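You operate a simulated robot arm through the tools that you are given. There is no shell and no other tool. Be economical: measure what you need, move in short steps, check, and stop when the job is done.

Carry out the task below with a simulated robot arm. There is one attempt and no reset: what you move stays moved.

## Task
Wipe the oily blank with the yellow rag, measure it on the desk gauge and save the reading.
Fine: put the rag back; press save once; leave the blank under the probe; don't press zero; leave the limit dial as it is. What is to be rubbed or washed off counts as gone when no trace of it is left.

The check looks at the end state, three seconds after you hand in, the way a careful person would. Anything else that was tipped, shoved, dropped, spilled or broken makes it a failure.

## Robot
A 5-joint arm with a two-finger parallel gripper, fixed in place. Base frame: the origin is at the foot of the arm, x ahead of it, y to its left, z up; the work surface is at about z = 0. Lengths are in cm, angles in rad, forces in N, time in s.
With the tool pointing down near the work surface it reaches from about 26 to 68 cm from the base axis. Its first joint turns from -1.152 to 1.152 rad. The tool tilts only in the upright plane through the base axis and itself; it spins freely about its own axis. Payload 2.9 kg.
Tool frame: the origin (TCP) lies between the finger pads and is the grasp point; the fingertips stand 3 cm ahead of it; z points along the fingers, y is the line along which they close. Largest opening 11 cm; finger width 2, thickness 1; the body of the gripper, 4.8 by 11.2 cm, starts 5.5 cm behind the TCP.
Orientation is told as [roll, pitch, yaw] about the base's x, y, z axes, in that order, counted from this pose: with the fingers straight down and closing along the base's y, the tool's x points along the base's -x, its y along +y and its z along -z.

## Interface
- The arm moves only by the tool play_rows. Its argument "motion" is one flat list of numbers, 7 for each row, row after row: the shift along the base's x, y, z in units of 50 mm (1.0 is 50 mm), then the turn, a rotation vector about the base's x, y, z in units of 6 degrees (1.0 is 6 degrees), then the finger opening in cm, from 0 to 11. In form: [dx, dy, dz, wx, wy, wz, jaw, dx, dy, dz, wx, wy, wz, jaw, ...]. A call has 1 to 8 rows; each row shifts and turns the commanded pose from where the row before left it. A call with a number of a shift or a turn outside -1 to 1 is refused whole. Each row takes 0.2 s and may step no farther than 5 cm and 0.15 rad from the row before; otherwise, or with a gripper value out of range, the whole call is refused. Where a pose cannot be reached the arm comes as near as it can. A force on the tool above 90 N (or 10 N above the force at the start of the call, whichever is more), or a blocked arm, ends the call early, and 0.2 s more pass. The fingers move at their own pace (about 10.8 cm/s each) and stop on an object; they squeeze with about 37 N. The grip force told is the motor's: it shows also when the fingers shut on nothing. Time passes only in rows, and 0.2 s behind the last, so rows that do not move let the fingers close. It gives the time, the measured TCP pose, the force on the tool (base axes), the opening and the grip force at its end, in the units of the frame above (readings bear some noise), with the torque about the TCP (base axes, N m) and any sound that the robot's microphone picked up.
- Cameras (640 x 400 px; columns grow to the right, rows downward): "scene" is fixed at [2.68, -44.11, 60.9]; the picture's right is [0.87, -0.49, 0.00], its down [-0.26, -0.46, -0.85] and it looks along [0.42, 0.74, -0.53] (base axes); focal length 314 px, centre (320, 200). "wrist" rides on the gripper at [7.2, 1.7, -10.3] in the tool frame; the picture's right is [-0.23, 0.97, 0.00], its down [-0.76, -0.18, -0.62] and it looks along [-0.61, -0.14, 0.78] (tool axes); focal length 222 px, centre (320, 200). There is no depth. A picture from a camera that has moved, and an enlarged one, comes with that camera's place and axes in the base frame and with its lens.
- snapshot(camera): a new picture of that camera. The clock stands still meanwhile.
- zoom(camera, box): a new picture of the part [left, top, right, bottom] of that camera's present view, enlarged. The clock stands still meanwhile.
- job_done(): hands the job in; it is judged then, once.

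Go step by step. Nothing tells you positions but the pictures and the camera data: compare them with the known pose of the tool, close in by small moves and look again before you grip or let go. The budget is 120 turns and 84 pictures, counting those below and the enlarged ones. Unless the task says otherwise, let go and move clear before handing in, and close with one line.

The tools are called after "Request:" by a JSON object that holds its "api" and its "payload". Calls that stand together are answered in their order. play_rows: Moves the arm, as the interface text tells. Its arguments: {"type":"object","properties":{"motion":{"type":"array","items":{"type":"number"}}},"required":["motion"]} The other tools are called the same way: snapshot (camera) takes a picture; zoom (camera, box) takes an enlarged picture of a part of a camera's view; job_done () hands the job in.

At the start:

```text
clock: 0.0
ee_pos: [31.07, 17.98, 39.5]
ee_rot: [0.0, 0.0, 0.002]
wrist_force: [-0.2, -0.7, -0.3]
ft_torque: [-0.02, 0.0, 0.0]
finger_gap: 11.0
grip_force: 0.1
```

scene: 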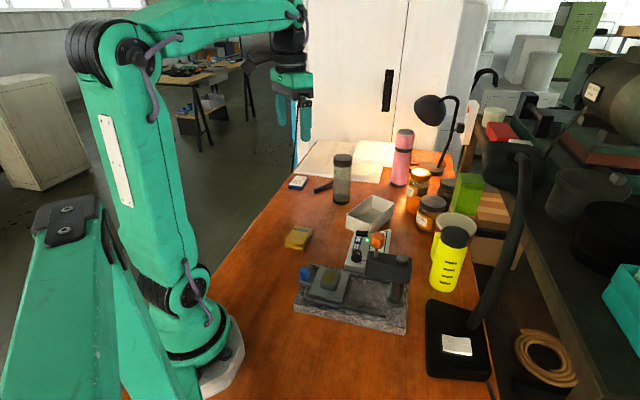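
wrist: 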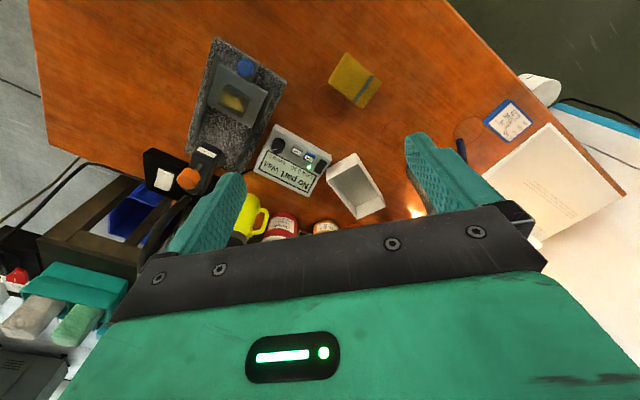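

I see a desk with a yellow rag, a granite gauge stand with the blank on it, and a readout box. I'll enlarge these first.

Request:
{"api": "zoom", "payload": {"camera": "scene", "box": [270, 210, 430, 340]}}

Request:
{"api": "zoom", "payload": {"camera": "wrist", "box": [140, 20, 400, 220]}}

```text
3.08 times, centred on (350, 275) of scene
camera zoom: at [2.68, -44.11, 60.9], right [0.87, -0.49, 0.0], down [-0.26, -0.46, -0.85], along [0.42, 0.74, -0.53], focal length 967 px, centre (228, -31)
```

zoom: 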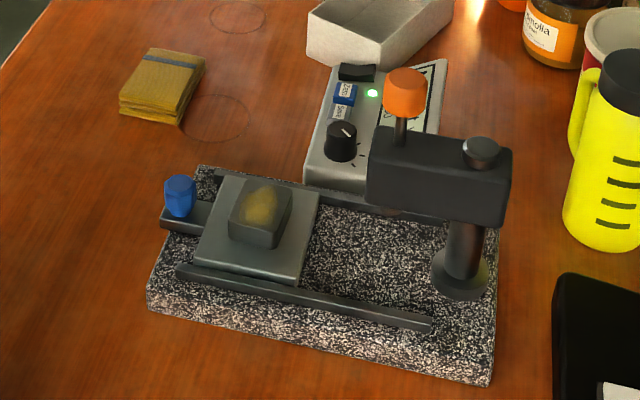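

```text
2.00 times, centred on (270, 120) of wrist
camera zoom: at [23.72, 19.67, 49.79], right [0.23, 0.97, 0.0], down [0.76, -0.18, 0.62], along [0.61, -0.14, -0.78], focal length 444 px, centre (420, 360)
```

zoom: 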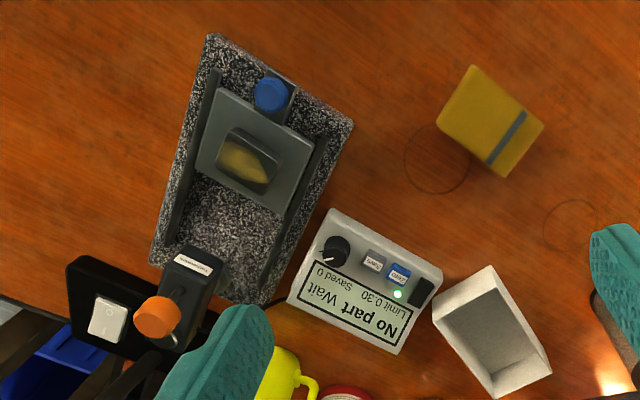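

I take the blank to be at about (31.3, 1.4), top at z of about 5, on a carriage that slides along rails. The rag is at about (34, 24). I'll move above the rag and look closer.

Request:
{"api": "play_rows", "payload": {"motion": [0.0, 0.2, -0.8, 0, 0, 0, 11, 0.0, 0.2, -0.8, 0, 0, 0, 11, 0.1, 0.2, -0.8, 0, 0, 0, 11, 0.1, 0.2, -0.8, 0, 0, 0, 11, 0.1, 0.2, -0.8, 0, 0, 0, 11]}}

Request:
{"api": "snapshot", "payload": {"camera": "wrist"}}

Request:
{"api": "zoom", "payload": {"camera": "scene", "box": [335, 215, 415, 265]}}

```text
clock: 1.2
ee_pos: [32.45, 23.02, 19.53]
ee_rot: [0.0, -0.001, 0.001]
wrist_force: [-0.4, -0.2, -0.1]
ft_torque: [0.0, 0.03, 0.01]
finger_gap: 11.02
grip_force: 0.0
```

```text
79 pictures are left
camera wrist: at [25.18, 24.71, 29.76], right [0.23, 0.97, 0.0], down [0.76, -0.18, 0.62], along [0.61, -0.14, -0.78], focal length 222 px, centre (320, 200)
```

wrist: 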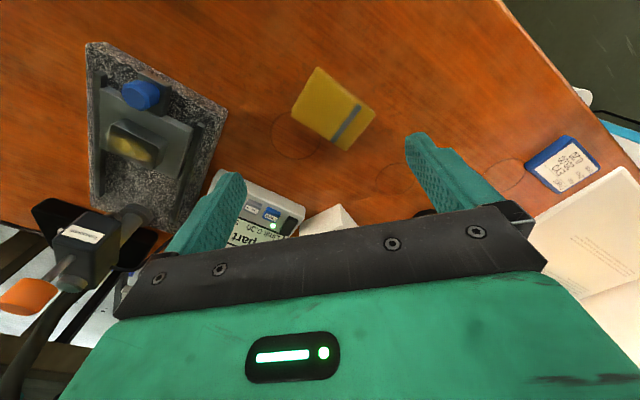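

```text
8.00 times, centred on (375, 240) of scene
camera zoom: at [2.68, -44.11, 60.9], right [0.87, -0.49, 0.0], down [-0.26, -0.46, -0.85], along [0.42, 0.74, -0.53], focal length 2515 px, centre (-120, -120)
```

zoom: 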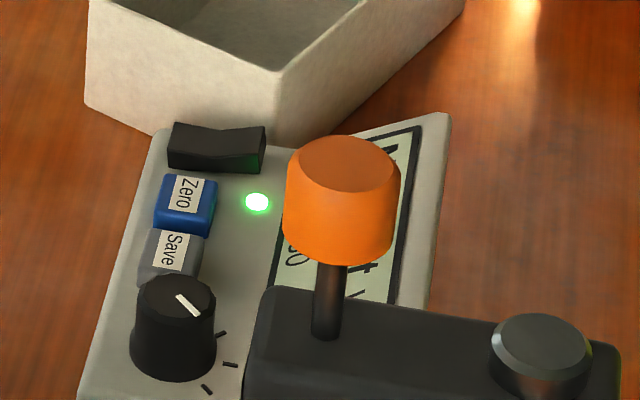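

Save is the grey button beside the dial, Zero is the blue one and the black rocker is power. The rag is roughly 6 by 9 cm with its long axis about 41° from x, so I'll turn the gripper to close across the short side and look again from lower down.

Request:
{"api": "play_rows", "payload": {"motion": [0.036, 0.036, -0.22, 0, 0, 1, 11, 0.036, 0.036, -0.22, 0, 0, 1, 11, 0.036, 0.036, -0.22, 0, 0, 1, 11, 0.036, 0.036, -0.22, 0, 0, 1, 11, 0.036, 0.036, -0.22, 0, 0, 1, 11, 0.036, 0.036, -0.22, 0, 0, 1, 11, 0.036, 0.036, -0.22, 0, 0, 1, 11]}}

Request:
{"api": "snapshot", "payload": {"camera": "wrist"}}

Request:
{"api": "zoom", "payload": {"camera": "scene", "box": [260, 180, 360, 260]}}

```text
clock: 2.8
ee_pos: [33.59, 24.3, 11.83]
ee_rot: [0.001, 0.0, 0.735]
wrist_force: [-0.4, -0.6, 0.2]
ft_torque: [-0.02, 0.01, 0.01]
finger_gap: 11.0
grip_force: 0.1
```

```text
77 pictures are left
camera wrist: at [27.15, 20.7, 22.09], right [-0.48, 0.87, 0.0], down [0.68, 0.38, 0.62], along [0.54, 0.3, -0.78], focal length 222 px, centre (320, 200)
```

wrist: 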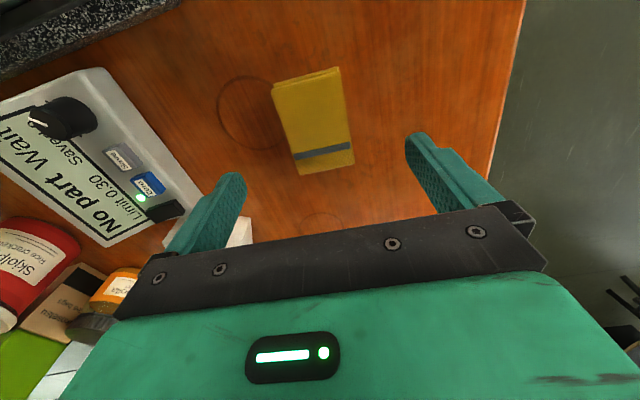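

```text
5.00 times, centred on (310, 220) of scene
camera zoom: at [2.68, -44.11, 60.9], right [0.87, -0.49, 0.0], down [-0.26, -0.46, -0.85], along [0.42, 0.74, -0.53], focal length 1572 px, centre (370, 100)
```

zoom: 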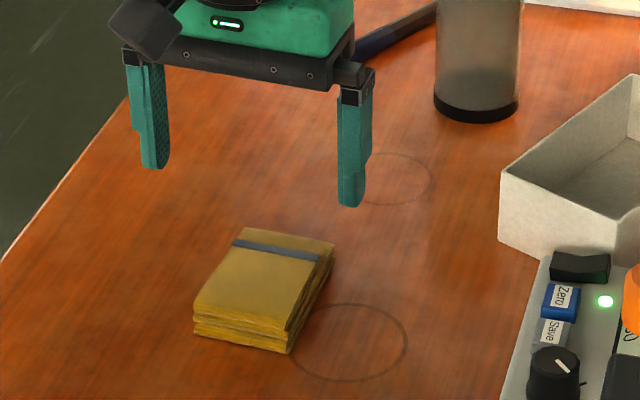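

The rag is centred at about (33.45, 23.6), about 2 cm thick and 5.5 cm wide, and it lines up with the gripper. I'll descend over it and then close.

Request:
{"api": "play_rows", "payload": {"motion": [-0.03, -0.14, 0, 0, 0, 0, 11, 0, 0, -0.4, 0, 0, 0, 11, 0, 0, -0.4, 0, 0, 0, 11, 0, 0, -0.4, 0, 0, 0, 11, 0, 0, -0.4, 0, 0, 0, 11]}}

Request:
{"api": "zoom", "payload": {"camera": "scene", "box": [260, 180, 360, 260]}}

Request:
{"api": "snapshot", "payload": {"camera": "wrist"}}

```text
clock: 4.0
ee_pos: [33.56, 23.57, 3.81]
ee_rot: [0.001, 0.0, 0.733]
wrist_force: [0.5, 0.2, -0.5]
ft_torque: [0.02, 0.02, 0.06]
finger_gap: 11.01
grip_force: 0.1
```

```text
5.00 times, centred on (310, 220) of scene
camera zoom: at [2.68, -44.11, 60.9], right [0.87, -0.49, 0.0], down [-0.26, -0.46, -0.85], along [0.42, 0.74, -0.53], focal length 1572 px, centre (370, 100)
```

zoom: 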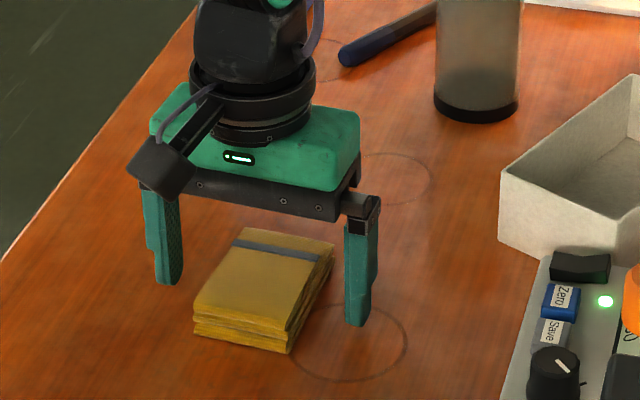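

```text
74 pictures are left
camera wrist: at [27.07, 19.93, 14.04], right [-0.48, 0.88, 0.0], down [0.69, 0.38, 0.62], along [0.55, 0.3, -0.78], focal length 222 px, centre (320, 200)
```

wrist: 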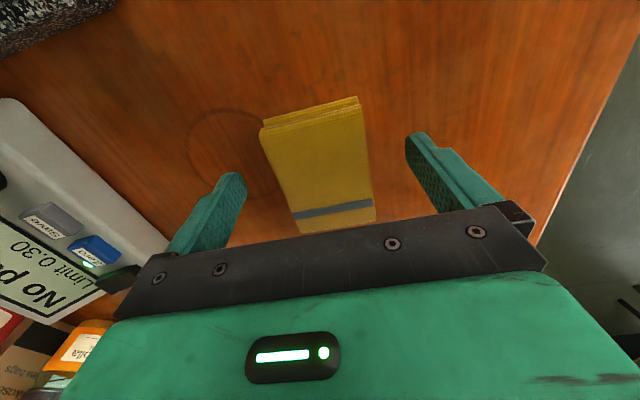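

The fingers straddle the rag. I'll shift slightly toward its middle and close.

Request:
{"api": "play_rows", "payload": {"motion": [-0.08, -0.08, 0, 0, 0, 0, 11, 0, 0, 0, 0, 0, 0, 4, 0, 0, 0, 0, 0, 0, 4, 0, 0, 0, 0, 0, 0, 4, 0, 0, 0, 0, 0, 0, 4]}}

Request:
{"api": "zoom", "payload": {"camera": "scene", "box": [260, 180, 360, 260]}}

```text
clock: 5.2
ee_pos: [33.22, 23.22, 3.87]
ee_rot: [0.001, -0.001, 0.734]
wrist_force: [0.2, -0.2, -0.1]
ft_torque: [0.03, 0.01, 0.01]
finger_gap: 5.89
grip_force: 37.3
```

```text
5.00 times, centred on (310, 220) of scene
camera zoom: at [2.68, -44.11, 60.9], right [0.87, -0.49, 0.0], down [-0.26, -0.46, -0.85], along [0.42, 0.74, -0.53], focal length 1572 px, centre (370, 100)
```

zoom: 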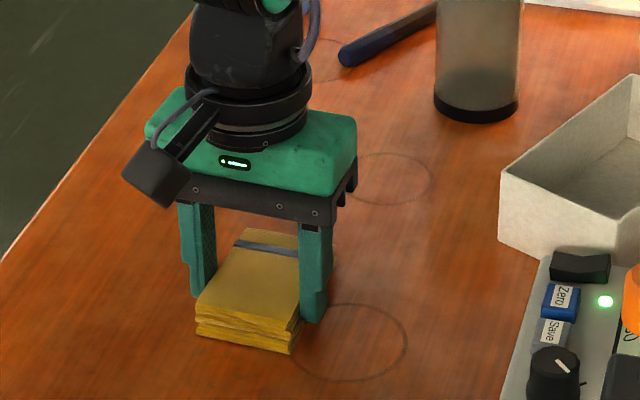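

The rag is held, with its bottom level with TCP z minus 3.87. I'll lift it and carry it to above the blank.

Request:
{"api": "play_rows", "payload": {"motion": [0, 0, 0.8, 0, 0, 0, 4, 0, 0, 0.8, 0, 0, 0, 4, 0, 0, 0.84, 0, 0, 0, 4, -0.076, -0.8, 0, 0, 0, 0, 4, -0.076, -0.9, 0, 0, 0, 0, 4, -0.076, -0.9, 0, 0, 0, 0, 4, -0.076, -0.9, 0, 0, 0, 0, 4, -0.076, -0.86, 0, 0, 0, 0, 4]}}

Request:
{"api": "snapshot", "payload": {"camera": "wrist"}}

Request:
{"api": "zoom", "payload": {"camera": "scene", "box": [270, 200, 430, 330]}}

```text
clock: 7.0
ee_pos: [31.19, 1.28, 16.12]
ee_rot: [0.0, 0.001, 0.735]
wrist_force: [-0.1, -0.5, 0.4]
ft_torque: [0.01, 0.03, -0.01]
finger_gap: 5.89
grip_force: 36.7
```

```text
72 pictures are left
camera wrist: at [24.74, -2.3, 26.3], right [-0.48, 0.88, 0.0], down [0.68, 0.38, 0.62], along [0.55, 0.3, -0.78], focal length 222 px, centre (320, 200)
```

wrist: 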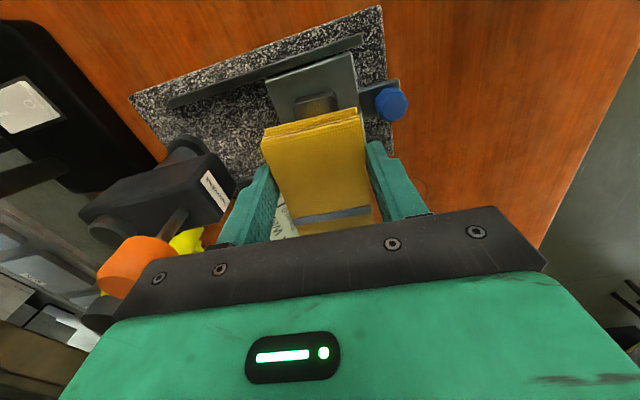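

```text
3.08 times, centred on (350, 265) of scene
camera zoom: at [2.68, -44.1, 60.9], right [0.87, -0.49, 0.0], down [-0.26, -0.46, -0.85], along [0.42, 0.74, -0.53], focal length 967 px, centre (228, 0)
```

zoom: 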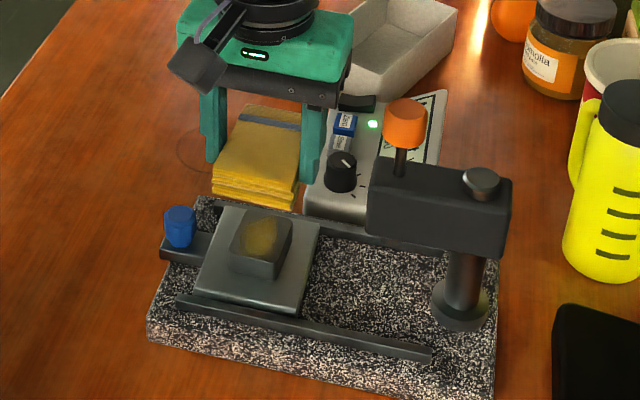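

The blank's oily top is at about (31.3, 1.6) with z between 5 and 6, and the rails run at about -46°, so the rag's long side lies across them. I'll descend until the rag nearly touches.

Request:
{"api": "play_rows", "payload": {"motion": [0.01, 0.05, -0.5, 0, 0, 0, 4, 0.01, 0, -0.5, 0, 0, 0, 4]}}

Request:
{"api": "zoom", "payload": {"camera": "scene", "box": [280, 210, 430, 310]}}

Request:
{"api": "zoom", "payload": {"camera": "wrist", "box": [160, 0, 480, 240]}}

```text
clock: 7.6
ee_pos: [31.33, 1.62, 10.93]
ee_rot: [0.0, 0.0, 0.734]
wrist_force: [-0.7, -0.3, -0.7]
ft_torque: [0.02, 0.01, -0.02]
finger_gap: 5.9
grip_force: 37.1
```

```text
4.00 times, centred on (355, 260) of scene
camera zoom: at [2.68, -44.11, 60.9], right [0.87, -0.49, 0.0], down [-0.26, -0.46, -0.85], along [0.42, 0.74, -0.53], focal length 1257 px, centre (180, -40)
```

zoom: 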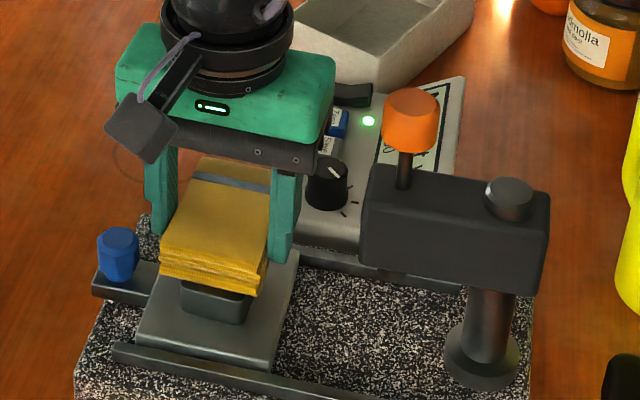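

```text
1.67 times, centred on (320, 120) of wrist
camera zoom: at [24.82, -2.01, 21.2], right [-0.48, 0.88, 0.0], down [0.69, 0.38, 0.62], along [0.55, 0.3, -0.78], focal length 370 px, centre (320, 333)
```

zoom: 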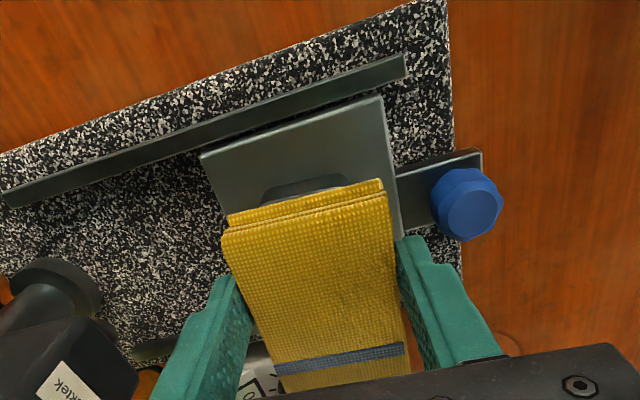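

The rag is over the blank, about a centimetre above it, and nothing else is near. I'll lower in small steps to feel for contact.

Request:
{"api": "play_rows", "payload": {"motion": [0, 0, -0.06, 0, 0, 0, 4, 0, 0, -0.06, 0, 0, 0, 4, 0, 0, -0.06, 0, 0, 0, 4]}}

```text
clock: 8.4
ee_pos: [31.37, 1.61, 10.28]
ee_rot: [-0.001, -0.001, 0.734]
wrist_force: [-4.9, -1.7, 15.2]
ft_torque: [-0.07, 0.18, 0.0]
finger_gap: 5.88
grip_force: 37.1
```

Contact at 15 N with little torque. Now I'll wipe back and forth across the rails.

Request:
{"api": "play_rows", "payload": {"motion": [0.2, 0.19, 0, 0, 0, 0, 4, 0.15, 0.14, 0, 0, 0, 0, 4, -0.2, -0.19, 0, 0, 0, 0, 4, -0.2, -0.19, 0, 0, 0, 0, 4, -0.2, -0.19, 0, 0, 0, 0, 4, -0.1, -0.09, 0, 0, 0, 0, 4, 0.2, 0.19, 0, 0, 0, 0, 4, 0.15, 0.14, 0, 0, 0, 0, 4]}}

Request:
{"api": "zoom", "payload": {"camera": "scene", "box": [280, 210, 430, 310]}}

```text
clock: 10.2
ee_pos: [31.19, 1.49, 10.3]
ee_rot: [0.002, 0.001, 0.731]
wrist_force: [-10.6, -10.4, 33.1]
ft_torque: [-0.41, 0.28, -0.02]
finger_gap: 5.88
grip_force: 37.4
```

```text
4.00 times, centred on (355, 260) of scene
camera zoom: at [2.66, -44.11, 60.9], right [0.87, -0.49, 0.0], down [-0.26, -0.46, -0.85], along [0.42, 0.74, -0.53], focal length 1257 px, centre (180, -40)
```

zoom: 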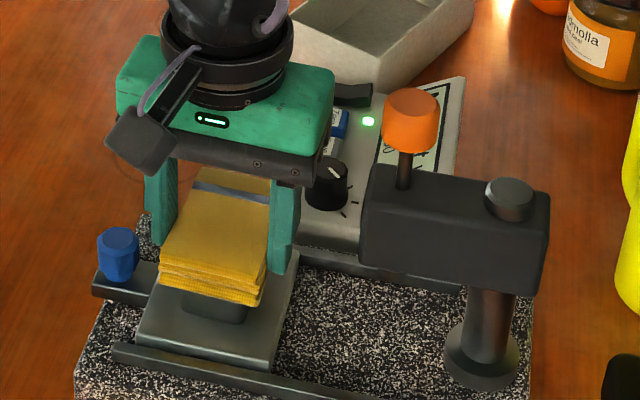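

The rag is pressing well and nothing has shifted visibly. I'll do another set of strokes, then lift to inspect.

Request:
{"api": "play_rows", "payload": {"motion": [0.2, 0.19, 0.03, 0, 0, 0, 4, 0.15, 0.14, 0, 0, 0, 0, 4, -0.2, -0.19, 0, 0, 0, 0, 4, -0.2, -0.19, 0, 0, 0, 0, 4, -0.2, -0.19, 0, 0, 0, 0, 4, -0.1, -0.09, 0, 0, 0, 0, 4, 0.2, 0.19, 0, 0, 0, 0, 4, 0.15, 0.14, 0, 0, 0, 0, 4]}}

Request:
{"api": "play_rows", "payload": {"motion": [0, 0, 0.4, 0, 0, 0, 4, 0.2, 0.25, 0.6, 0, 0, 0, 4, 0.2, 0.9, 0.1, 0, 0, 0, 4]}}

Request:
{"api": "zoom", "payload": {"camera": "scene", "box": [280, 210, 430, 310]}}

Request:
{"api": "snapshot", "payload": {"camera": "wrist"}}

```text
clock: 12.0
ee_pos: [31.45, 1.53, 10.33]
ee_rot: [-0.001, 0.001, 0.733]
wrist_force: [-0.6, -0.3, 0.5]
ft_torque: [-0.02, -0.03, 0.02]
finger_gap: 5.87
grip_force: 36.6
```

```text
clock: 12.8
ee_pos: [33.34, 7.27, 15.91]
ee_rot: [0.001, 0.0, 0.734]
wrist_force: [0.7, 0.3, -0.5]
ft_torque: [0.02, 0.01, 0.01]
finger_gap: 5.87
grip_force: 36.5
```

```text
4.00 times, centred on (355, 260) of scene
camera zoom: at [2.68, -44.11, 60.9], right [0.87, -0.5, 0.0], down [-0.26, -0.46, -0.85], along [0.42, 0.74, -0.53], focal length 1257 px, centre (180, -40)
```

zoom: 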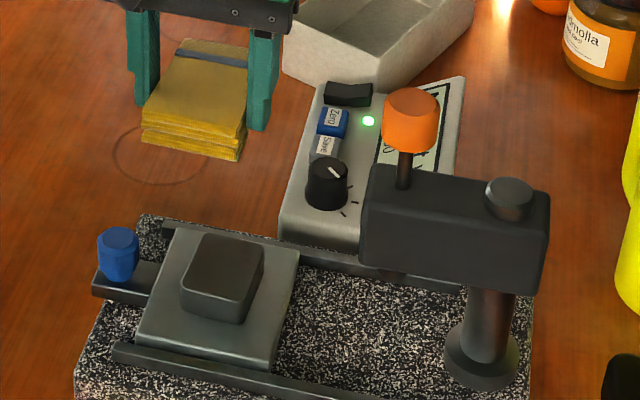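

```text
66 pictures are left
camera wrist: at [26.8, 3.66, 26.07], right [-0.48, 0.88, 0.0], down [0.69, 0.38, 0.62], along [0.55, 0.3, -0.78], focal length 222 px, centre (320, 200)
```

wrist: 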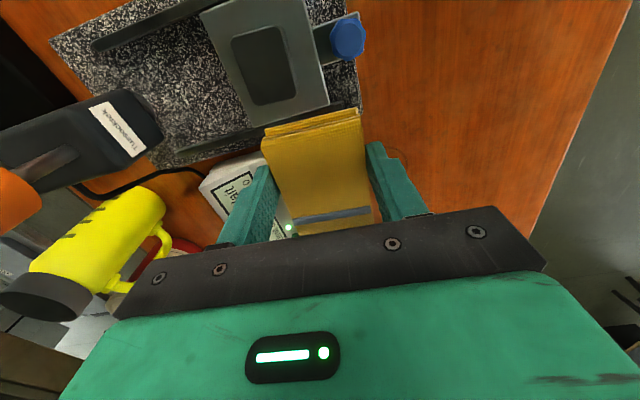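

The stain looks gone, so I'll enlarge both views to check for any trace.

Request:
{"api": "zoom", "payload": {"camera": "scene", "box": [310, 258, 360, 298]}}

Request:
{"api": "zoom", "payload": {"camera": "wrist", "box": [200, 0, 340, 120]}}

```text
10.00 times, centred on (335, 278) of scene
camera zoom: at [2.68, -44.11, 60.9], right [0.87, -0.5, 0.0], down [-0.26, -0.46, -0.85], along [0.42, 0.74, -0.53], focal length 3143 px, centre (170, -580)
```

zoom: 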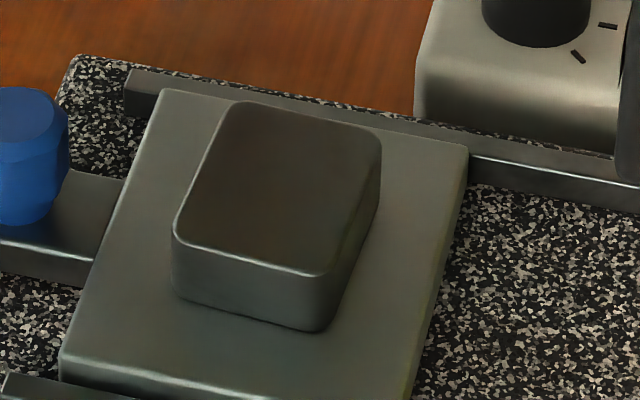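

```text
3.33 times, centred on (270, 60) of wrist
camera zoom: at [26.8, 3.66, 26.07], right [-0.48, 0.88, 0.0], down [0.69, 0.38, 0.62], along [0.55, 0.3, -0.78], focal length 740 px, centre (487, 667)
```

zoom: 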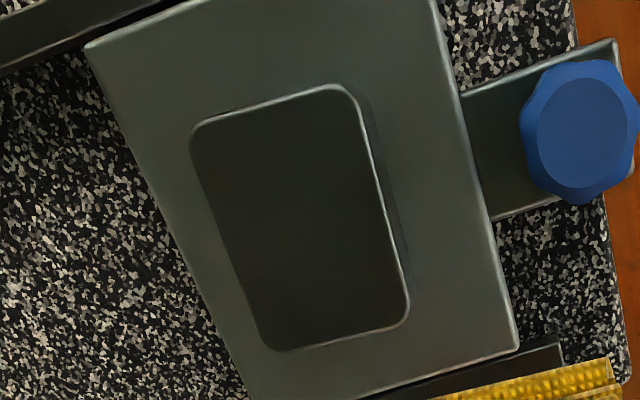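

It looks clean, with only a faint brownish tint that may be a reflection. I'll go back for one more firm set of strokes to be sure.

Request:
{"api": "play_rows", "payload": {"motion": [-0.2, -0.9, -0.1, 0, 0, 0, 4, -0.2, -0.25, -0.6, 0, 0, 0, 4, 0, 0, -0.37, 0, 0, 0, 4, 0, 0, -0.06, 0, 0, 0, 4]}}

Request:
{"api": "play_rows", "payload": {"motion": [0.2, 0.19, 0, 0, 0, 0, 4, 0.2, 0.19, 0, 0, 0, 0, 4, -0.2, -0.19, 0, 0, 0, 0, 4, -0.2, -0.19, 0, 0, 0, 0, 4, -0.2, -0.19, 0, 0, 0, 0, 4, -0.2, -0.19, 0, 0, 0, 0, 4, 0.2, 0.19, 0, 0, 0, 0, 4, 0.2, 0.19, 0, 0, 0, 0, 4]}}

Request:
{"api": "play_rows", "payload": {"motion": [0, 0, 0.4, 0, 0, 0, 4, 0.2, 0.25, 0.6, 0, 0, 0, 4, 0.2, 0.9, 0.1, 0, 0, 0, 4]}}

Request:
{"api": "zoom", "payload": {"camera": "scene", "box": [310, 258, 360, 298]}}

Request:
{"api": "zoom", "payload": {"camera": "wrist", "box": [200, 0, 340, 120]}}

```text
clock: 13.8
ee_pos: [31.25, 1.56, 10.25]
ee_rot: [-0.002, 0.0, 0.732]
wrist_force: [-3.6, -2.5, 10.4]
ft_torque: [-0.03, 0.14, 0.03]
finger_gap: 5.9
grip_force: 37.3
```

```text
clock: 15.6
ee_pos: [31.29, 1.65, 10.21]
ee_rot: [0.001, 0.003, 0.733]
wrist_force: [-7.0, -7.3, 18.3]
ft_torque: [-0.28, 0.1, -0.07]
finger_gap: 5.87
grip_force: 36.8
```

```text
clock: 16.4
ee_pos: [33.42, 7.3, 15.7]
ee_rot: [0.002, 0.0, 0.733]
wrist_force: [0.4, -0.2, -0.2]
ft_torque: [0.01, -0.02, 0.02]
finger_gap: 5.86
grip_force: 37.0
```

```text
10.00 times, centred on (335, 278) of scene
camera zoom: at [2.68, -44.11, 60.9], right [0.87, -0.5, 0.0], down [-0.26, -0.46, -0.85], along [0.42, 0.74, -0.53], focal length 3143 px, centre (170, -580)
```

zoom: 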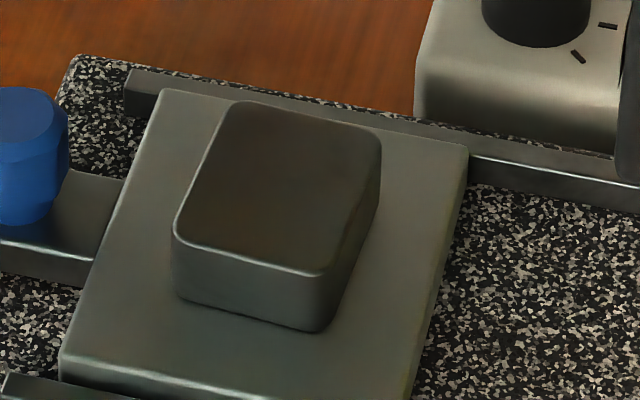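

```text
3.33 times, centred on (270, 60) of wrist
camera zoom: at [26.87, 3.77, 25.89], right [-0.48, 0.88, 0.0], down [0.69, 0.38, 0.62], along [0.55, 0.3, -0.78], focal length 740 px, centre (487, 667)
```

zoom: 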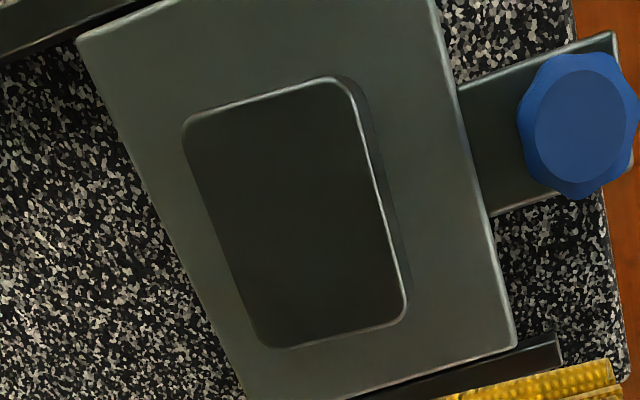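

The blank is clean and unchanged by the extra strokes. Now I'll return the rag to where it lay.

Request:
{"api": "play_rows", "payload": {"motion": [-0.01, 0.796, 0, 0, 0, 0, 4, -0.01, 0.796, 0, 0, 0, 0, 4, -0.01, 0.796, 0, 0, 0, 0, 4, -0.01, 0.796, -0.4, 0, 0, 0, 4, 0, 0, -0.8, 0, 0, 0, 4, 0, 0, -0.7, 0, 0, 0, 4]}}

```text
clock: 17.8
ee_pos: [33.21, 23.13, 6.17]
ee_rot: [-0.001, 0.0, 0.733]
wrist_force: [-0.7, -0.1, -0.7]
ft_torque: [-0.01, 0.01, -0.03]
finger_gap: 5.88
grip_force: 37.0
```

Request:
{"api": "play_rows", "payload": {"motion": [0, 0.015, -0.3, 0, 0, 0, 4, 0, 0, -0.15, 0, 0, 0, 4, 0, 0, 0, 0, 0, 0, 4]}}

Request:
{"api": "zoom", "payload": {"camera": "scene", "box": [260, 180, 360, 260]}}

```text
clock: 18.6
ee_pos: [33.19, 23.19, 3.97]
ee_rot: [0.0, -0.001, 0.733]
wrist_force: [-0.6, 0.5, -0.4]
ft_torque: [0.0, 0.0, 0.01]
finger_gap: 5.89
grip_force: 37.1
```

```text
5.00 times, centred on (310, 220) of scene
camera zoom: at [2.68, -44.1, 60.9], right [0.87, -0.49, 0.0], down [-0.26, -0.46, -0.85], along [0.42, 0.74, -0.53], focal length 1572 px, centre (370, 100)
```

zoom: 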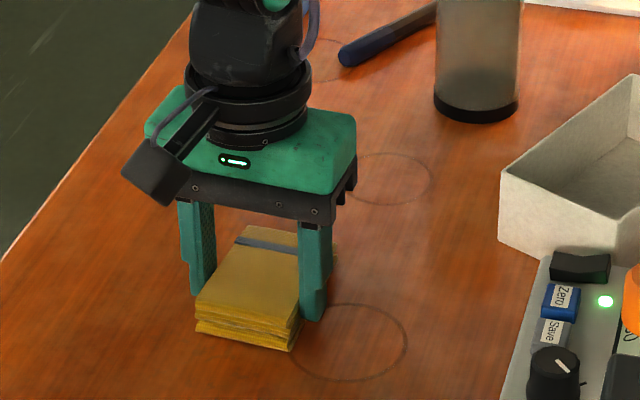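

The rag is back in its original place and about 1 mm above the table. I'll lower that last bit, open, and rise.

Request:
{"api": "play_rows", "payload": {"motion": [0, 0, -0.02, 0, 0, 0, 4, 0, 0, 0, 0, 0, 0, 7, 0, 0, 0, 0, 0, 0, 11, 0, 0, 0, 0, 0, 0, 11, 0, 0, 0.4, 0, 0, 0, 11, 0, 0, 0.8, 0, 0, 0, 11, 0, 0, 0.8, 0, 0, 0, 11]}}

Request:
{"api": "snapshot", "payload": {"camera": "scene"}}

Request:
{"api": "snapshot", "payload": {"camera": "wrist"}}

```text
clock: 20.2
ee_pos: [33.19, 23.23, 13.98]
ee_rot: [0.001, 0.001, 0.735]
wrist_force: [0.5, -1.1, -0.6]
ft_torque: [-0.01, 0.0, -0.01]
finger_gap: 11.01
grip_force: 0.1
```

```text
60 pictures are left
```

scene: 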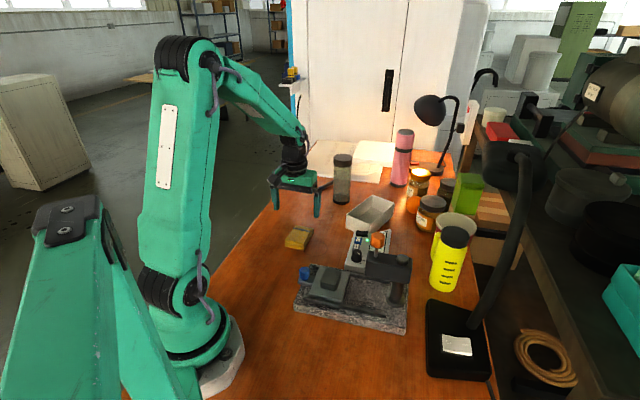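

```text
59 pictures are left
camera wrist: at [26.71, 19.66, 24.09], right [-0.48, 0.88, 0.0], down [0.68, 0.38, 0.62], along [0.55, 0.3, -0.78], focal length 222 px, centre (320, 200)
```

wrist: 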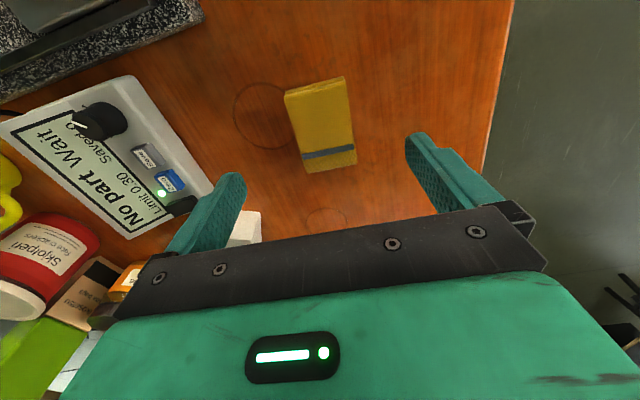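

The rag is back. Next I'll look at the gauge head, probe and orange knob more closely.

Request:
{"api": "zoom", "payload": {"camera": "scene", "box": [340, 225, 420, 305]}}

```text
5.00 times, centred on (380, 265) of scene
camera zoom: at [2.68, -44.1, 60.9], right [0.87, -0.49, 0.0], down [-0.26, -0.46, -0.85], along [0.42, 0.74, -0.53], focal length 1572 px, centre (20, -125)
```

zoom: 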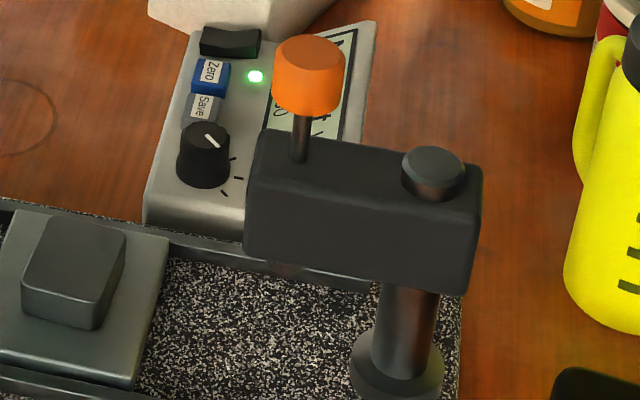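

The probe seems to hang at z of about 8 under the head, but I need a side view. I'll move so that the wrist camera looks at the head from the base side.

Request:
{"api": "play_rows", "payload": {"motion": [-0.13, -0.68, 0.1, 0, 0, -1, 4, -0.13, -0.68, 0.1, 0, 0, -1, 2, -0.13, -0.68, 0.1, 0, 0, -1, 0, -0.13, -0.68, 0.1, 0, 0, -1, 0, -0.13, -0.68, 0.1, 0, 0, -1, 0, -0.13, -0.68, 0, 0, 0, -1, 0, -0.13, -0.68, 0, 0, 0, -1, 0, -0.13, -0.64, 0, 0, 0, -1, 0]}}

Request:
{"api": "play_rows", "payload": {"motion": [0, 0, 0, -0.13, -0.99, 0, 0, 0, 0, 0, -0.13, -0.99, 0, 0, 0, 0, 0, -0.13, -0.99, 0, 0, 0, 0, 0, -0.13, -0.99, 0, 0, 0, 0, 0, -0.13, -0.99, 0, 0]}}

Request:
{"api": "snapshot", "payload": {"camera": "wrist"}}

```text
clock: 22.0
ee_pos: [27.89, -3.7, 16.5]
ee_rot: [-0.001, -0.002, -0.106]
wrist_force: [-0.5, -0.4, -0.3]
ft_torque: [-0.03, -0.05, 0.01]
finger_gap: 0.0
grip_force: 36.7
```

```text
clock: 23.2
ee_pos: [30.7, -4.12, 18.25]
ee_rot: [-0.015, -0.521, -0.102]
wrist_force: [0.0, -0.4, -0.4]
ft_torque: [0.02, 0.03, 0.02]
finger_gap: 0.01
grip_force: 36.6
out of reach, approached as far as the arm can: row 4, 5
```

```text
57 pictures are left
camera wrist: at [19.56, -1.04, 23.35], right [0.3, 0.95, 0.1], down [0.33, -0.2, 0.92], along [0.89, -0.24, -0.37], focal length 222 px, centre (320, 200)
```

wrist: 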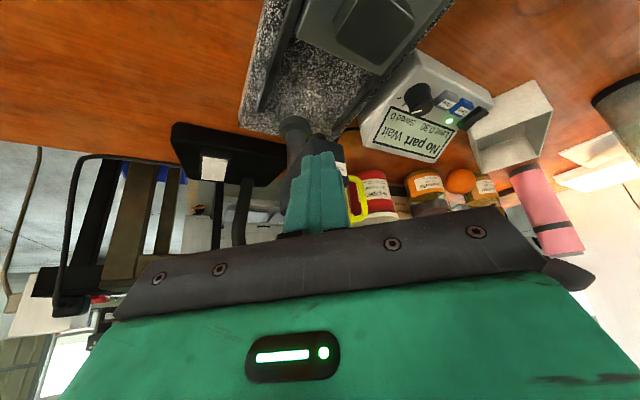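

The camera view is upside-down here and the fingers cover the head. I'll shift sideways to get a clear view of the probe.

Request:
{"api": "play_rows", "payload": {"motion": [0, 0.7, -0.2, 0, 0, 0, 0, 0, 0.7, -0.2, 0, 0, 0, 0]}}

Request:
{"api": "snapshot", "payload": {"camera": "wrist"}}

```text
clock: 23.8
ee_pos: [31.47, 0.33, 17.35]
ee_rot: [0.055, -0.513, -0.102]
wrist_force: [-0.1, 0.5, 0.2]
ft_torque: [-0.04, -0.02, 0.0]
finger_gap: 0.01
grip_force: 37.3
out of reach, approached as far as the arm can: row 1, 2
```

```text
56 pictures are left
camera wrist: at [20.15, 2.65, 22.7], right [0.27, 0.95, 0.16], down [0.34, -0.25, 0.91], along [0.9, -0.19, -0.39], focal length 222 px, centre (320, 200)
```

wrist: 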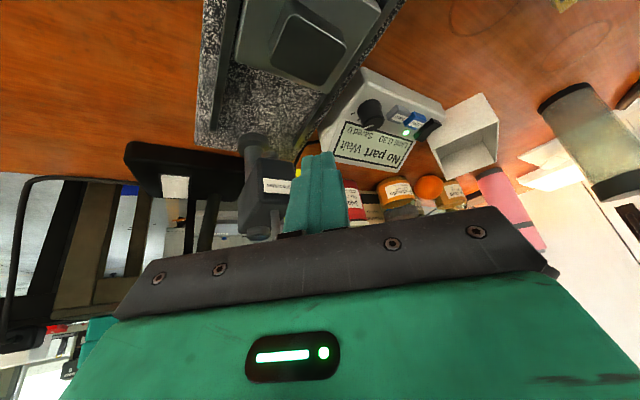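

Opening the jaws should clear the line of sight to the head.

Request:
{"api": "play_rows", "payload": {"motion": [0, 0.2, 0, 0, 0, 0, 11, 0, 0.2, 0, 0, 0, 0, 11, 0, 0, 0, 0, 0, 0, 11]}}

Request:
{"api": "zoom", "payload": {"camera": "wrist", "box": [180, 80, 420, 250]}}

```text
clock: 24.6
ee_pos: [31.34, 2.38, 17.51]
ee_rot: [0.085, -0.509, -0.099]
wrist_force: [-0.3, 0.1, -0.5]
ft_torque: [0.01, 0.0, 0.0]
finger_gap: 11.0
grip_force: 0.1
```

```text
2.35 times, centred on (300, 165) of wrist
camera zoom: at [20.13, 4.29, 22.77], right [0.25, 0.95, 0.18], down [0.35, -0.27, 0.9], along [0.9, -0.17, -0.4], focal length 523 px, centre (367, 282)
```

zoom: 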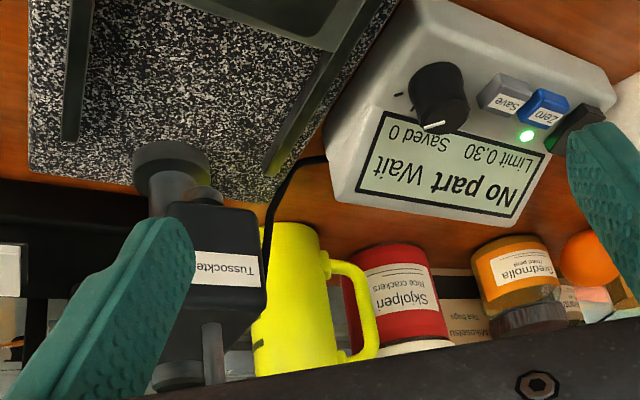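

The probe tip is at about (38, -5.5, 8.3), clear above the blank's top at about 6.4, so the carriage can slide under it. I'll straighten the tool, then go to the blue carriage knob at about (26.5, 5.6, 7.2).

Request:
{"api": "play_rows", "payload": {"motion": [0, 0, 0, 0.13, 0.99, 0, 5, 0, 0, 0, 0.13, 0.99, 0, 5, 0, 0, 0, 0.13, 0.99, 0, 5, 0, 0, 0, 0.13, 0.99, 0, 5, 0, 0, 0, 0.13, 0.99, 0, 5]}}

```text
clock: 25.8
ee_pos: [31.39, 2.36, 17.36]
ee_rot: [-0.001, -0.003, -0.104]
wrist_force: [-0.2, -0.1, -0.6]
ft_torque: [0.01, -0.04, 0.01]
finger_gap: 4.98
grip_force: 0.0
out of reach, approached as far as the arm can: row 5
```

Request:
{"api": "play_rows", "payload": {"motion": [-0.14, 0.091, -0.1, 0, 0, -0.95, 5, -0.14, 0.091, -0.1, 0, 0, -0.95, 5, -0.14, 0.091, -0.1, 0, 0, -0.95, 5, -0.14, 0.091, -0.1, 0, 0, -0.95, 5, -0.14, 0.091, -0.1, 0, 0, -0.95, 5, -0.14, 0.091, -0.1, 0, 0, -0.95, 5, -0.14, 0.091, -0.1, 0, 0, -0.95, 5]}}

Request:
{"api": "snapshot", "payload": {"camera": "wrist"}}

Request:
{"api": "zoom", "payload": {"camera": "scene", "box": [260, 210, 380, 310]}}

```text
clock: 27.4
ee_pos: [26.48, 5.42, 13.83]
ee_rot: [0.001, -0.001, -0.802]
wrist_force: [0.0, -0.1, 0.1]
ft_torque: [-0.01, 0.0, -0.01]
finger_gap: 4.99
grip_force: 0.1
```

```text
54 pictures are left
camera wrist: at [22.68, 11.78, 24.0], right [0.86, 0.51, 0.0], down [0.4, -0.67, 0.62], along [0.32, -0.53, -0.78], focal length 222 px, centre (320, 200)
```

wrist: 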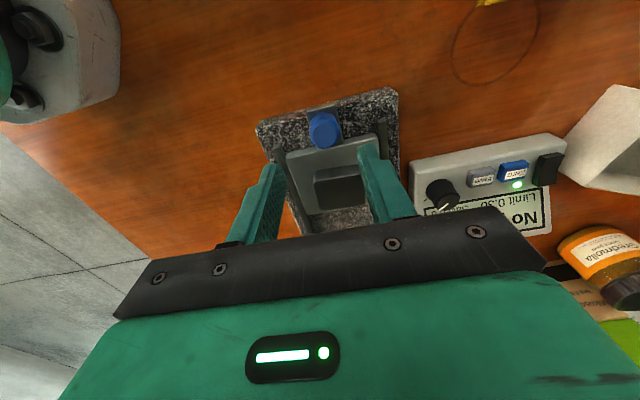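

```text
4.00 times, centred on (320, 260) of scene
camera zoom: at [2.68, -44.11, 60.9], right [0.87, -0.49, 0.0], down [-0.26, -0.46, -0.85], along [0.42, 0.74, -0.53], focal length 1257 px, centre (320, -40)
```

zoom: 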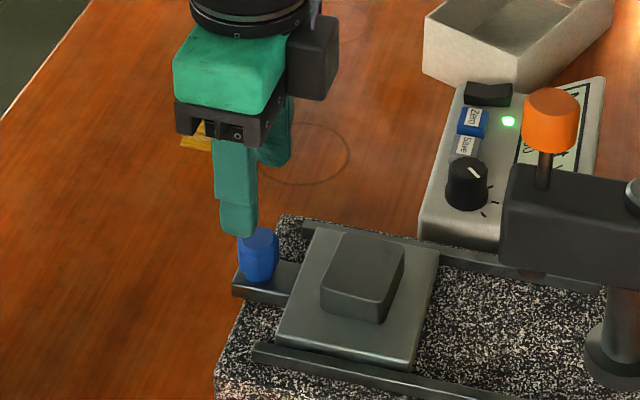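

The knob is at about (26.5, 6.0). I'll adjust and lower around it.

Request:
{"api": "play_rows", "payload": {"motion": [0.01, 0.11, -0.3, 0, 0, 0, 5, 0, 0, -0.4, 0, 0, 0, 5, 0, 0, -0.42, 0, 0, 0, 5]}}

Request:
{"api": "snapshot", "payload": {"camera": "wrist"}}

Request:
{"api": "zoom", "payload": {"camera": "scene", "box": [260, 210, 380, 310]}}

```text
clock: 28.2
ee_pos: [26.64, 5.86, 8.19]
ee_rot: [0.001, -0.001, -0.801]
wrist_force: [-0.9, 0.8, 0.7]
ft_torque: [0.01, 0.03, -0.01]
finger_gap: 4.97
grip_force: 0.0
```

```text
52 pictures are left
camera wrist: at [22.7, 12.31, 18.38], right [0.86, 0.51, 0.0], down [0.4, -0.67, 0.62], along [0.32, -0.53, -0.78], focal length 222 px, centre (320, 200)
```

wrist: 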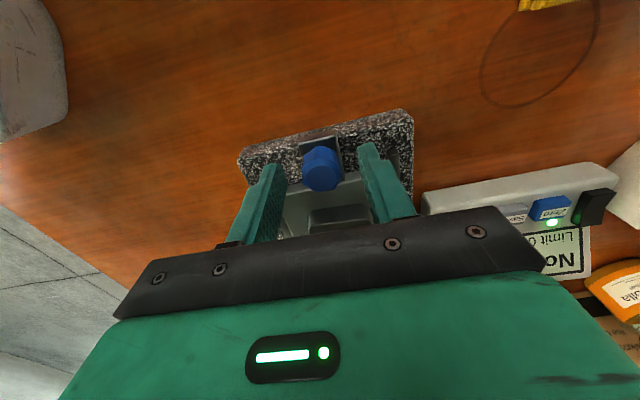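

```text
4.00 times, centred on (320, 260) of scene
camera zoom: at [2.68, -44.11, 60.9], right [0.87, -0.49, 0.0], down [-0.26, -0.46, -0.85], along [0.42, 0.74, -0.53], focal length 1257 px, centre (320, -40)
```

zoom: 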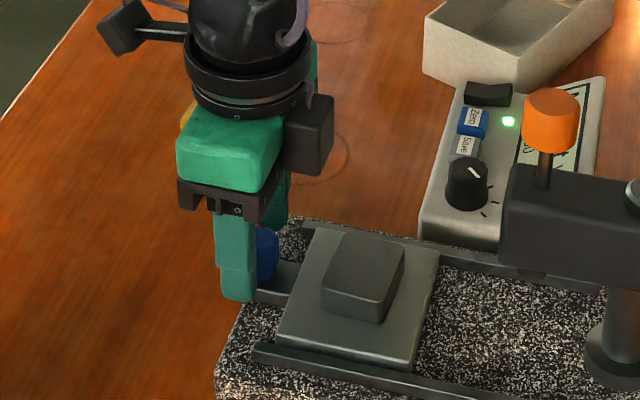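

The knob sits between the fingers. I'll nudge slightly and close on it.

Request:
{"api": "play_rows", "payload": {"motion": [-0.04, 0.06, 0, 0, 0, 0, 5, 0, 0, 0, 0, 0, 0, 1, 0, 0, 0, 0, 0, 0, 1, 0, 0, 0, 0, 0, 0, 1]}}

Request:
{"api": "snapshot", "payload": {"camera": "wrist"}}

```text
clock: 29.2
ee_pos: [26.26, 6.19, 8.22]
ee_rot: [0.004, 0.001, -0.8]
wrist_force: [2.6, -2.5, -4.7]
ft_torque: [-0.31, 0.22, -0.11]
finger_gap: 2.45
grip_force: 45.3
```

```text
50 pictures are left
camera wrist: at [22.51, 12.61, 18.39], right [0.86, 0.51, 0.0], down [0.4, -0.67, 0.62], along [0.32, -0.53, -0.78], focal length 222 px, centre (320, 200)
```

wrist: 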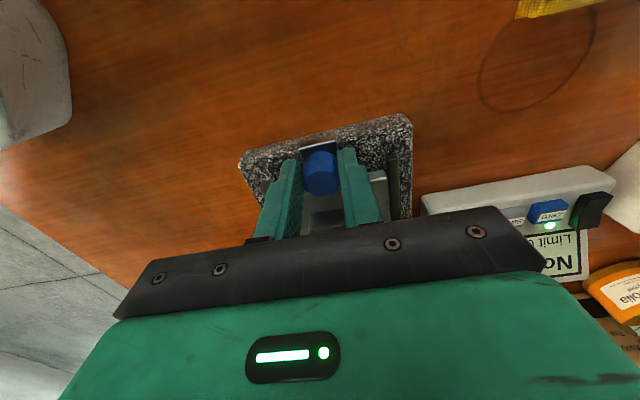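

Gripped at 2.45 cm. I'll slide the carriage along the rails, starting with a short move to check the force.

Request:
{"api": "play_rows", "payload": {"motion": [0.14, -0.144, 0, 0, 0, 0, 1, 0.14, -0.144, 0, 0, 0, 0, 1]}}

```text
clock: 29.8
ee_pos: [27.64, 4.77, 8.23]
ee_rot: [0.001, -0.001, -0.802]
wrist_force: [5.9, 7.4, -17.7]
ft_torque: [0.14, 0.43, -0.05]
finger_gap: 2.46
grip_force: 45.2
```

It slides, with some side load. I'll correct slightly and continue.

Request:
{"api": "play_rows", "payload": {"motion": [0.15, -0.13, -0.02, 0, 0, 0, 1, 0.14, -0.14, 0, 0, 0, 0, 1]}}

Request:
{"api": "zoom", "payload": {"camera": "scene", "box": [280, 210, 430, 320]}}

```text
clock: 30.4
ee_pos: [29.15, 3.54, 8.25]
ee_rot: [0.0, 0.0, -0.805]
wrist_force: [-12.6, -11.7, 32.6]
ft_torque: [-0.79, 0.45, -0.07]
finger_gap: 2.48
grip_force: 44.4
```

```text
3.64 times, centred on (355, 265) of scene
camera zoom: at [2.67, -44.11, 60.9], right [0.87, -0.49, 0.0], down [-0.26, -0.46, -0.85], along [0.42, 0.74, -0.53], focal length 1143 px, centre (193, -36)
```

zoom: 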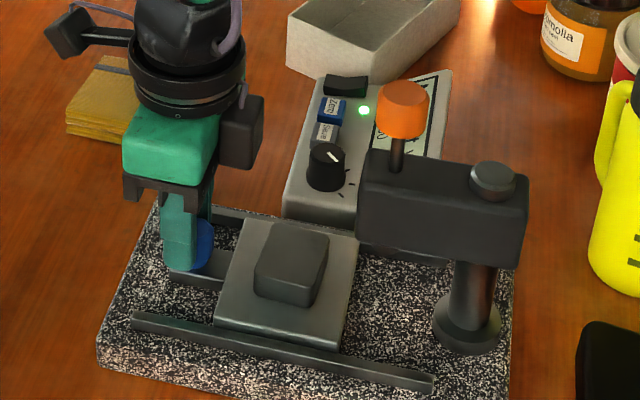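

Sliding well; I'll ease back the side and vertical load and continue.

Request:
{"api": "play_rows", "payload": {"motion": [0.125, -0.155, 0.013, 0, 0, 0, 1, 0.14, -0.142, 0, 0, 0, 0, 1, 0.14, -0.142, 0, 0, 0, 0, 1]}}

Request:
{"api": "zoom", "payload": {"camera": "scene", "box": [280, 210, 430, 320]}}

```text
clock: 31.2
ee_pos: [31.39, 1.42, 8.11]
ee_rot: [0.004, -0.004, -0.799]
wrist_force: [4.5, 6.4, -1.3]
ft_torque: [0.11, 0.33, -0.13]
finger_gap: 2.45
grip_force: 45.1
```

```text
3.64 times, centred on (355, 265) of scene
camera zoom: at [2.68, -44.1, 60.9], right [0.87, -0.49, 0.0], down [-0.26, -0.46, -0.85], along [0.42, 0.74, -0.53], focal length 1143 px, centre (193, -36)
```

zoom: 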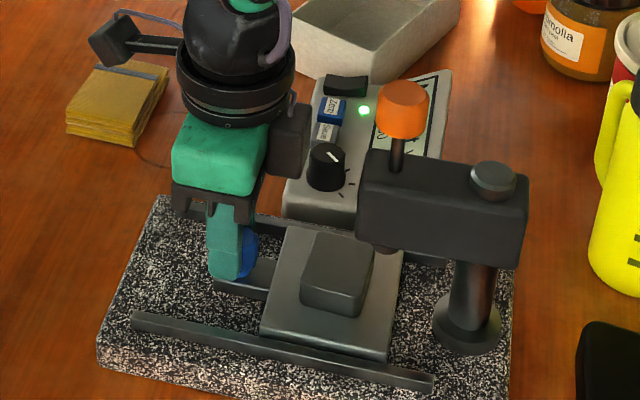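

The carriage needs about 2.7 cm more, but a box on the gripper's front side is only about 3 cm from the gauge head. I'll let go, back off, and push the knob from behind with closed fingers instead.

Request:
{"api": "play_rows", "payload": {"motion": [0, 0, 0, 0, 0, 0, 3.5, 0, 0, 0, 0, 0, 0, 5, -0.3, 0.3, 0, 0, 0, 0, 5, -0.25, 0.25, 0, 0, 0, 0, 5, 0, 0, 0, 0, 0, 0, 0, 0, 0, 0, 0, 0, 0, 0, 0, 0, 0, 0, 0, 0, 0]}}

Request:
{"api": "snapshot", "payload": {"camera": "wrist"}}

Request:
{"api": "zoom", "payload": {"camera": "scene", "box": [280, 210, 430, 320]}}

```text
clock: 32.8
ee_pos: [28.38, 3.95, 8.28]
ee_rot: [0.002, -0.002, -0.801]
wrist_force: [-0.1, 0.2, 0.1]
ft_torque: [0.0, -0.01, 0.02]
finger_gap: 0.0
grip_force: 37.1
```

```text
47 pictures are left
camera wrist: at [24.6, 10.38, 18.4], right [0.86, 0.51, 0.0], down [0.4, -0.67, 0.62], along [0.32, -0.53, -0.78], focal length 222 px, centre (320, 200)
```

wrist: 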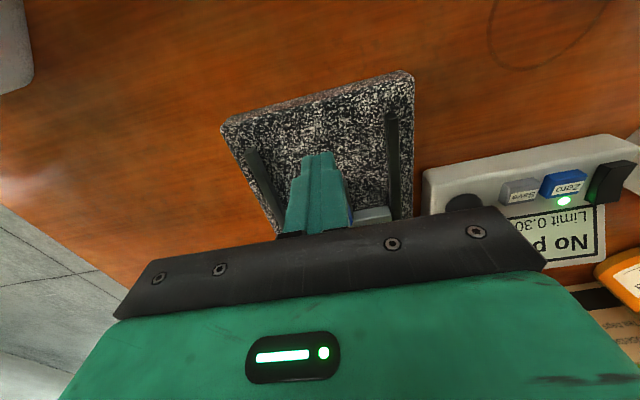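

```text
3.64 times, centred on (355, 265) of scene
camera zoom: at [2.68, -44.11, 60.9], right [0.87, -0.49, 0.0], down [-0.26, -0.46, -0.85], along [0.42, 0.74, -0.53], focal length 1143 px, centre (193, -36)
```

zoom: 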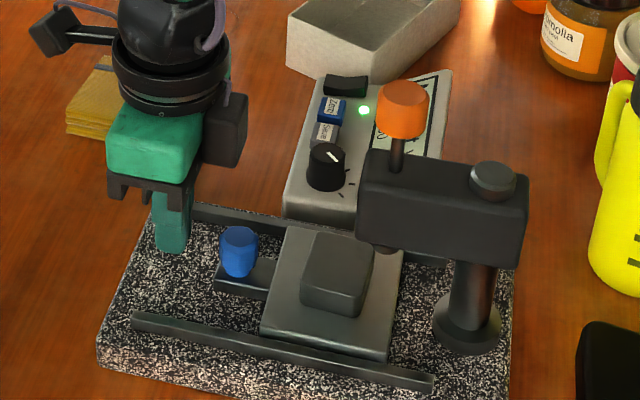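

The knob is clear. I'll line up behind it and push in small steps.

Request:
{"api": "play_rows", "payload": {"motion": [0.24, -0.16, 0, 0, 0, 0, 0, 0.09, -0.086, 0, 0, 0, 0, 0, 0.09, -0.086, 0, 0, 0, 0, 0, 0.09, -0.086, 0, 0, 0, 0, 0]}}

Request:
{"api": "zoom", "payload": {"camera": "scene", "box": [280, 210, 430, 320]}}

```text
clock: 33.8
ee_pos: [30.86, 1.87, 8.15]
ee_rot: [0.001, -0.003, -0.801]
wrist_force: [-0.9, 1.1, -0.2]
ft_torque: [0.01, 0.0, -0.01]
finger_gap: 0.0
grip_force: 37.3
```

```text
3.64 times, centred on (355, 265) of scene
camera zoom: at [2.68, -44.11, 60.9], right [0.87, -0.49, 0.0], down [-0.26, -0.46, -0.85], along [0.42, 0.74, -0.53], focal length 1143 px, centre (193, -36)
```

zoom: 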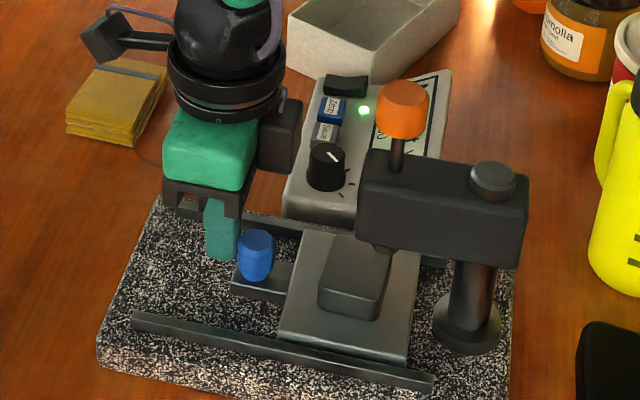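

The push works. About 1.6–1.8 cm remain until the blank is centred under the probe.

Request:
{"api": "play_rows", "payload": {"motion": [0.09, -0.086, 0, 0, 0, 0, 0, 0.09, -0.086, 0, 0, 0, 0, 0]}}

Request:
{"api": "zoom", "payload": {"camera": "scene", "box": [310, 220, 410, 300]}}

Request:
{"api": "snapshot", "payload": {"camera": "wrist"}}

```text
clock: 34.4
ee_pos: [31.93, 0.98, 8.18]
ee_rot: [0.002, -0.002, -0.8]
wrist_force: [0.2, -0.2, -0.3]
ft_torque: [0.04, -0.03, 0.0]
finger_gap: 0.0
grip_force: 37.4
```

```text
5.00 times, centred on (360, 260) of scene
camera zoom: at [2.68, -44.11, 60.9], right [0.87, -0.49, 0.0], down [-0.26, -0.46, -0.85], along [0.42, 0.74, -0.53], focal length 1572 px, centre (120, -100)
```

zoom: 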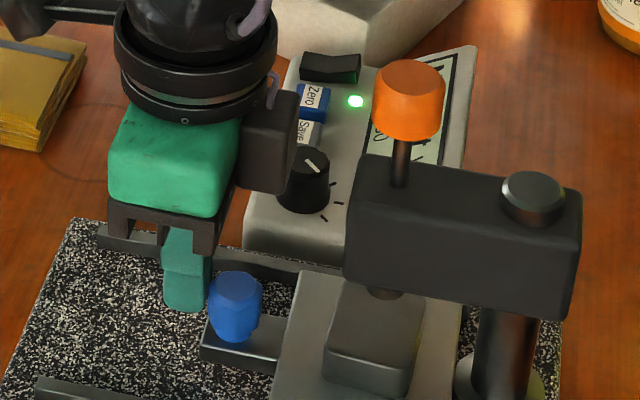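

```text
43 pictures are left
camera wrist: at [28.11, 7.45, 18.33], right [0.86, 0.51, 0.0], down [0.4, -0.67, 0.62], along [0.32, -0.53, -0.78], focal length 222 px, centre (320, 200)
```

wrist: 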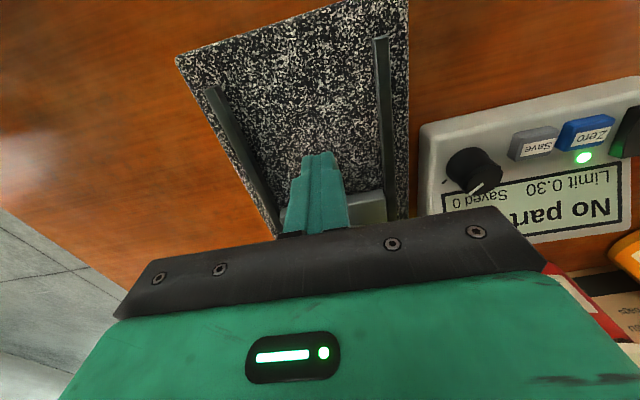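

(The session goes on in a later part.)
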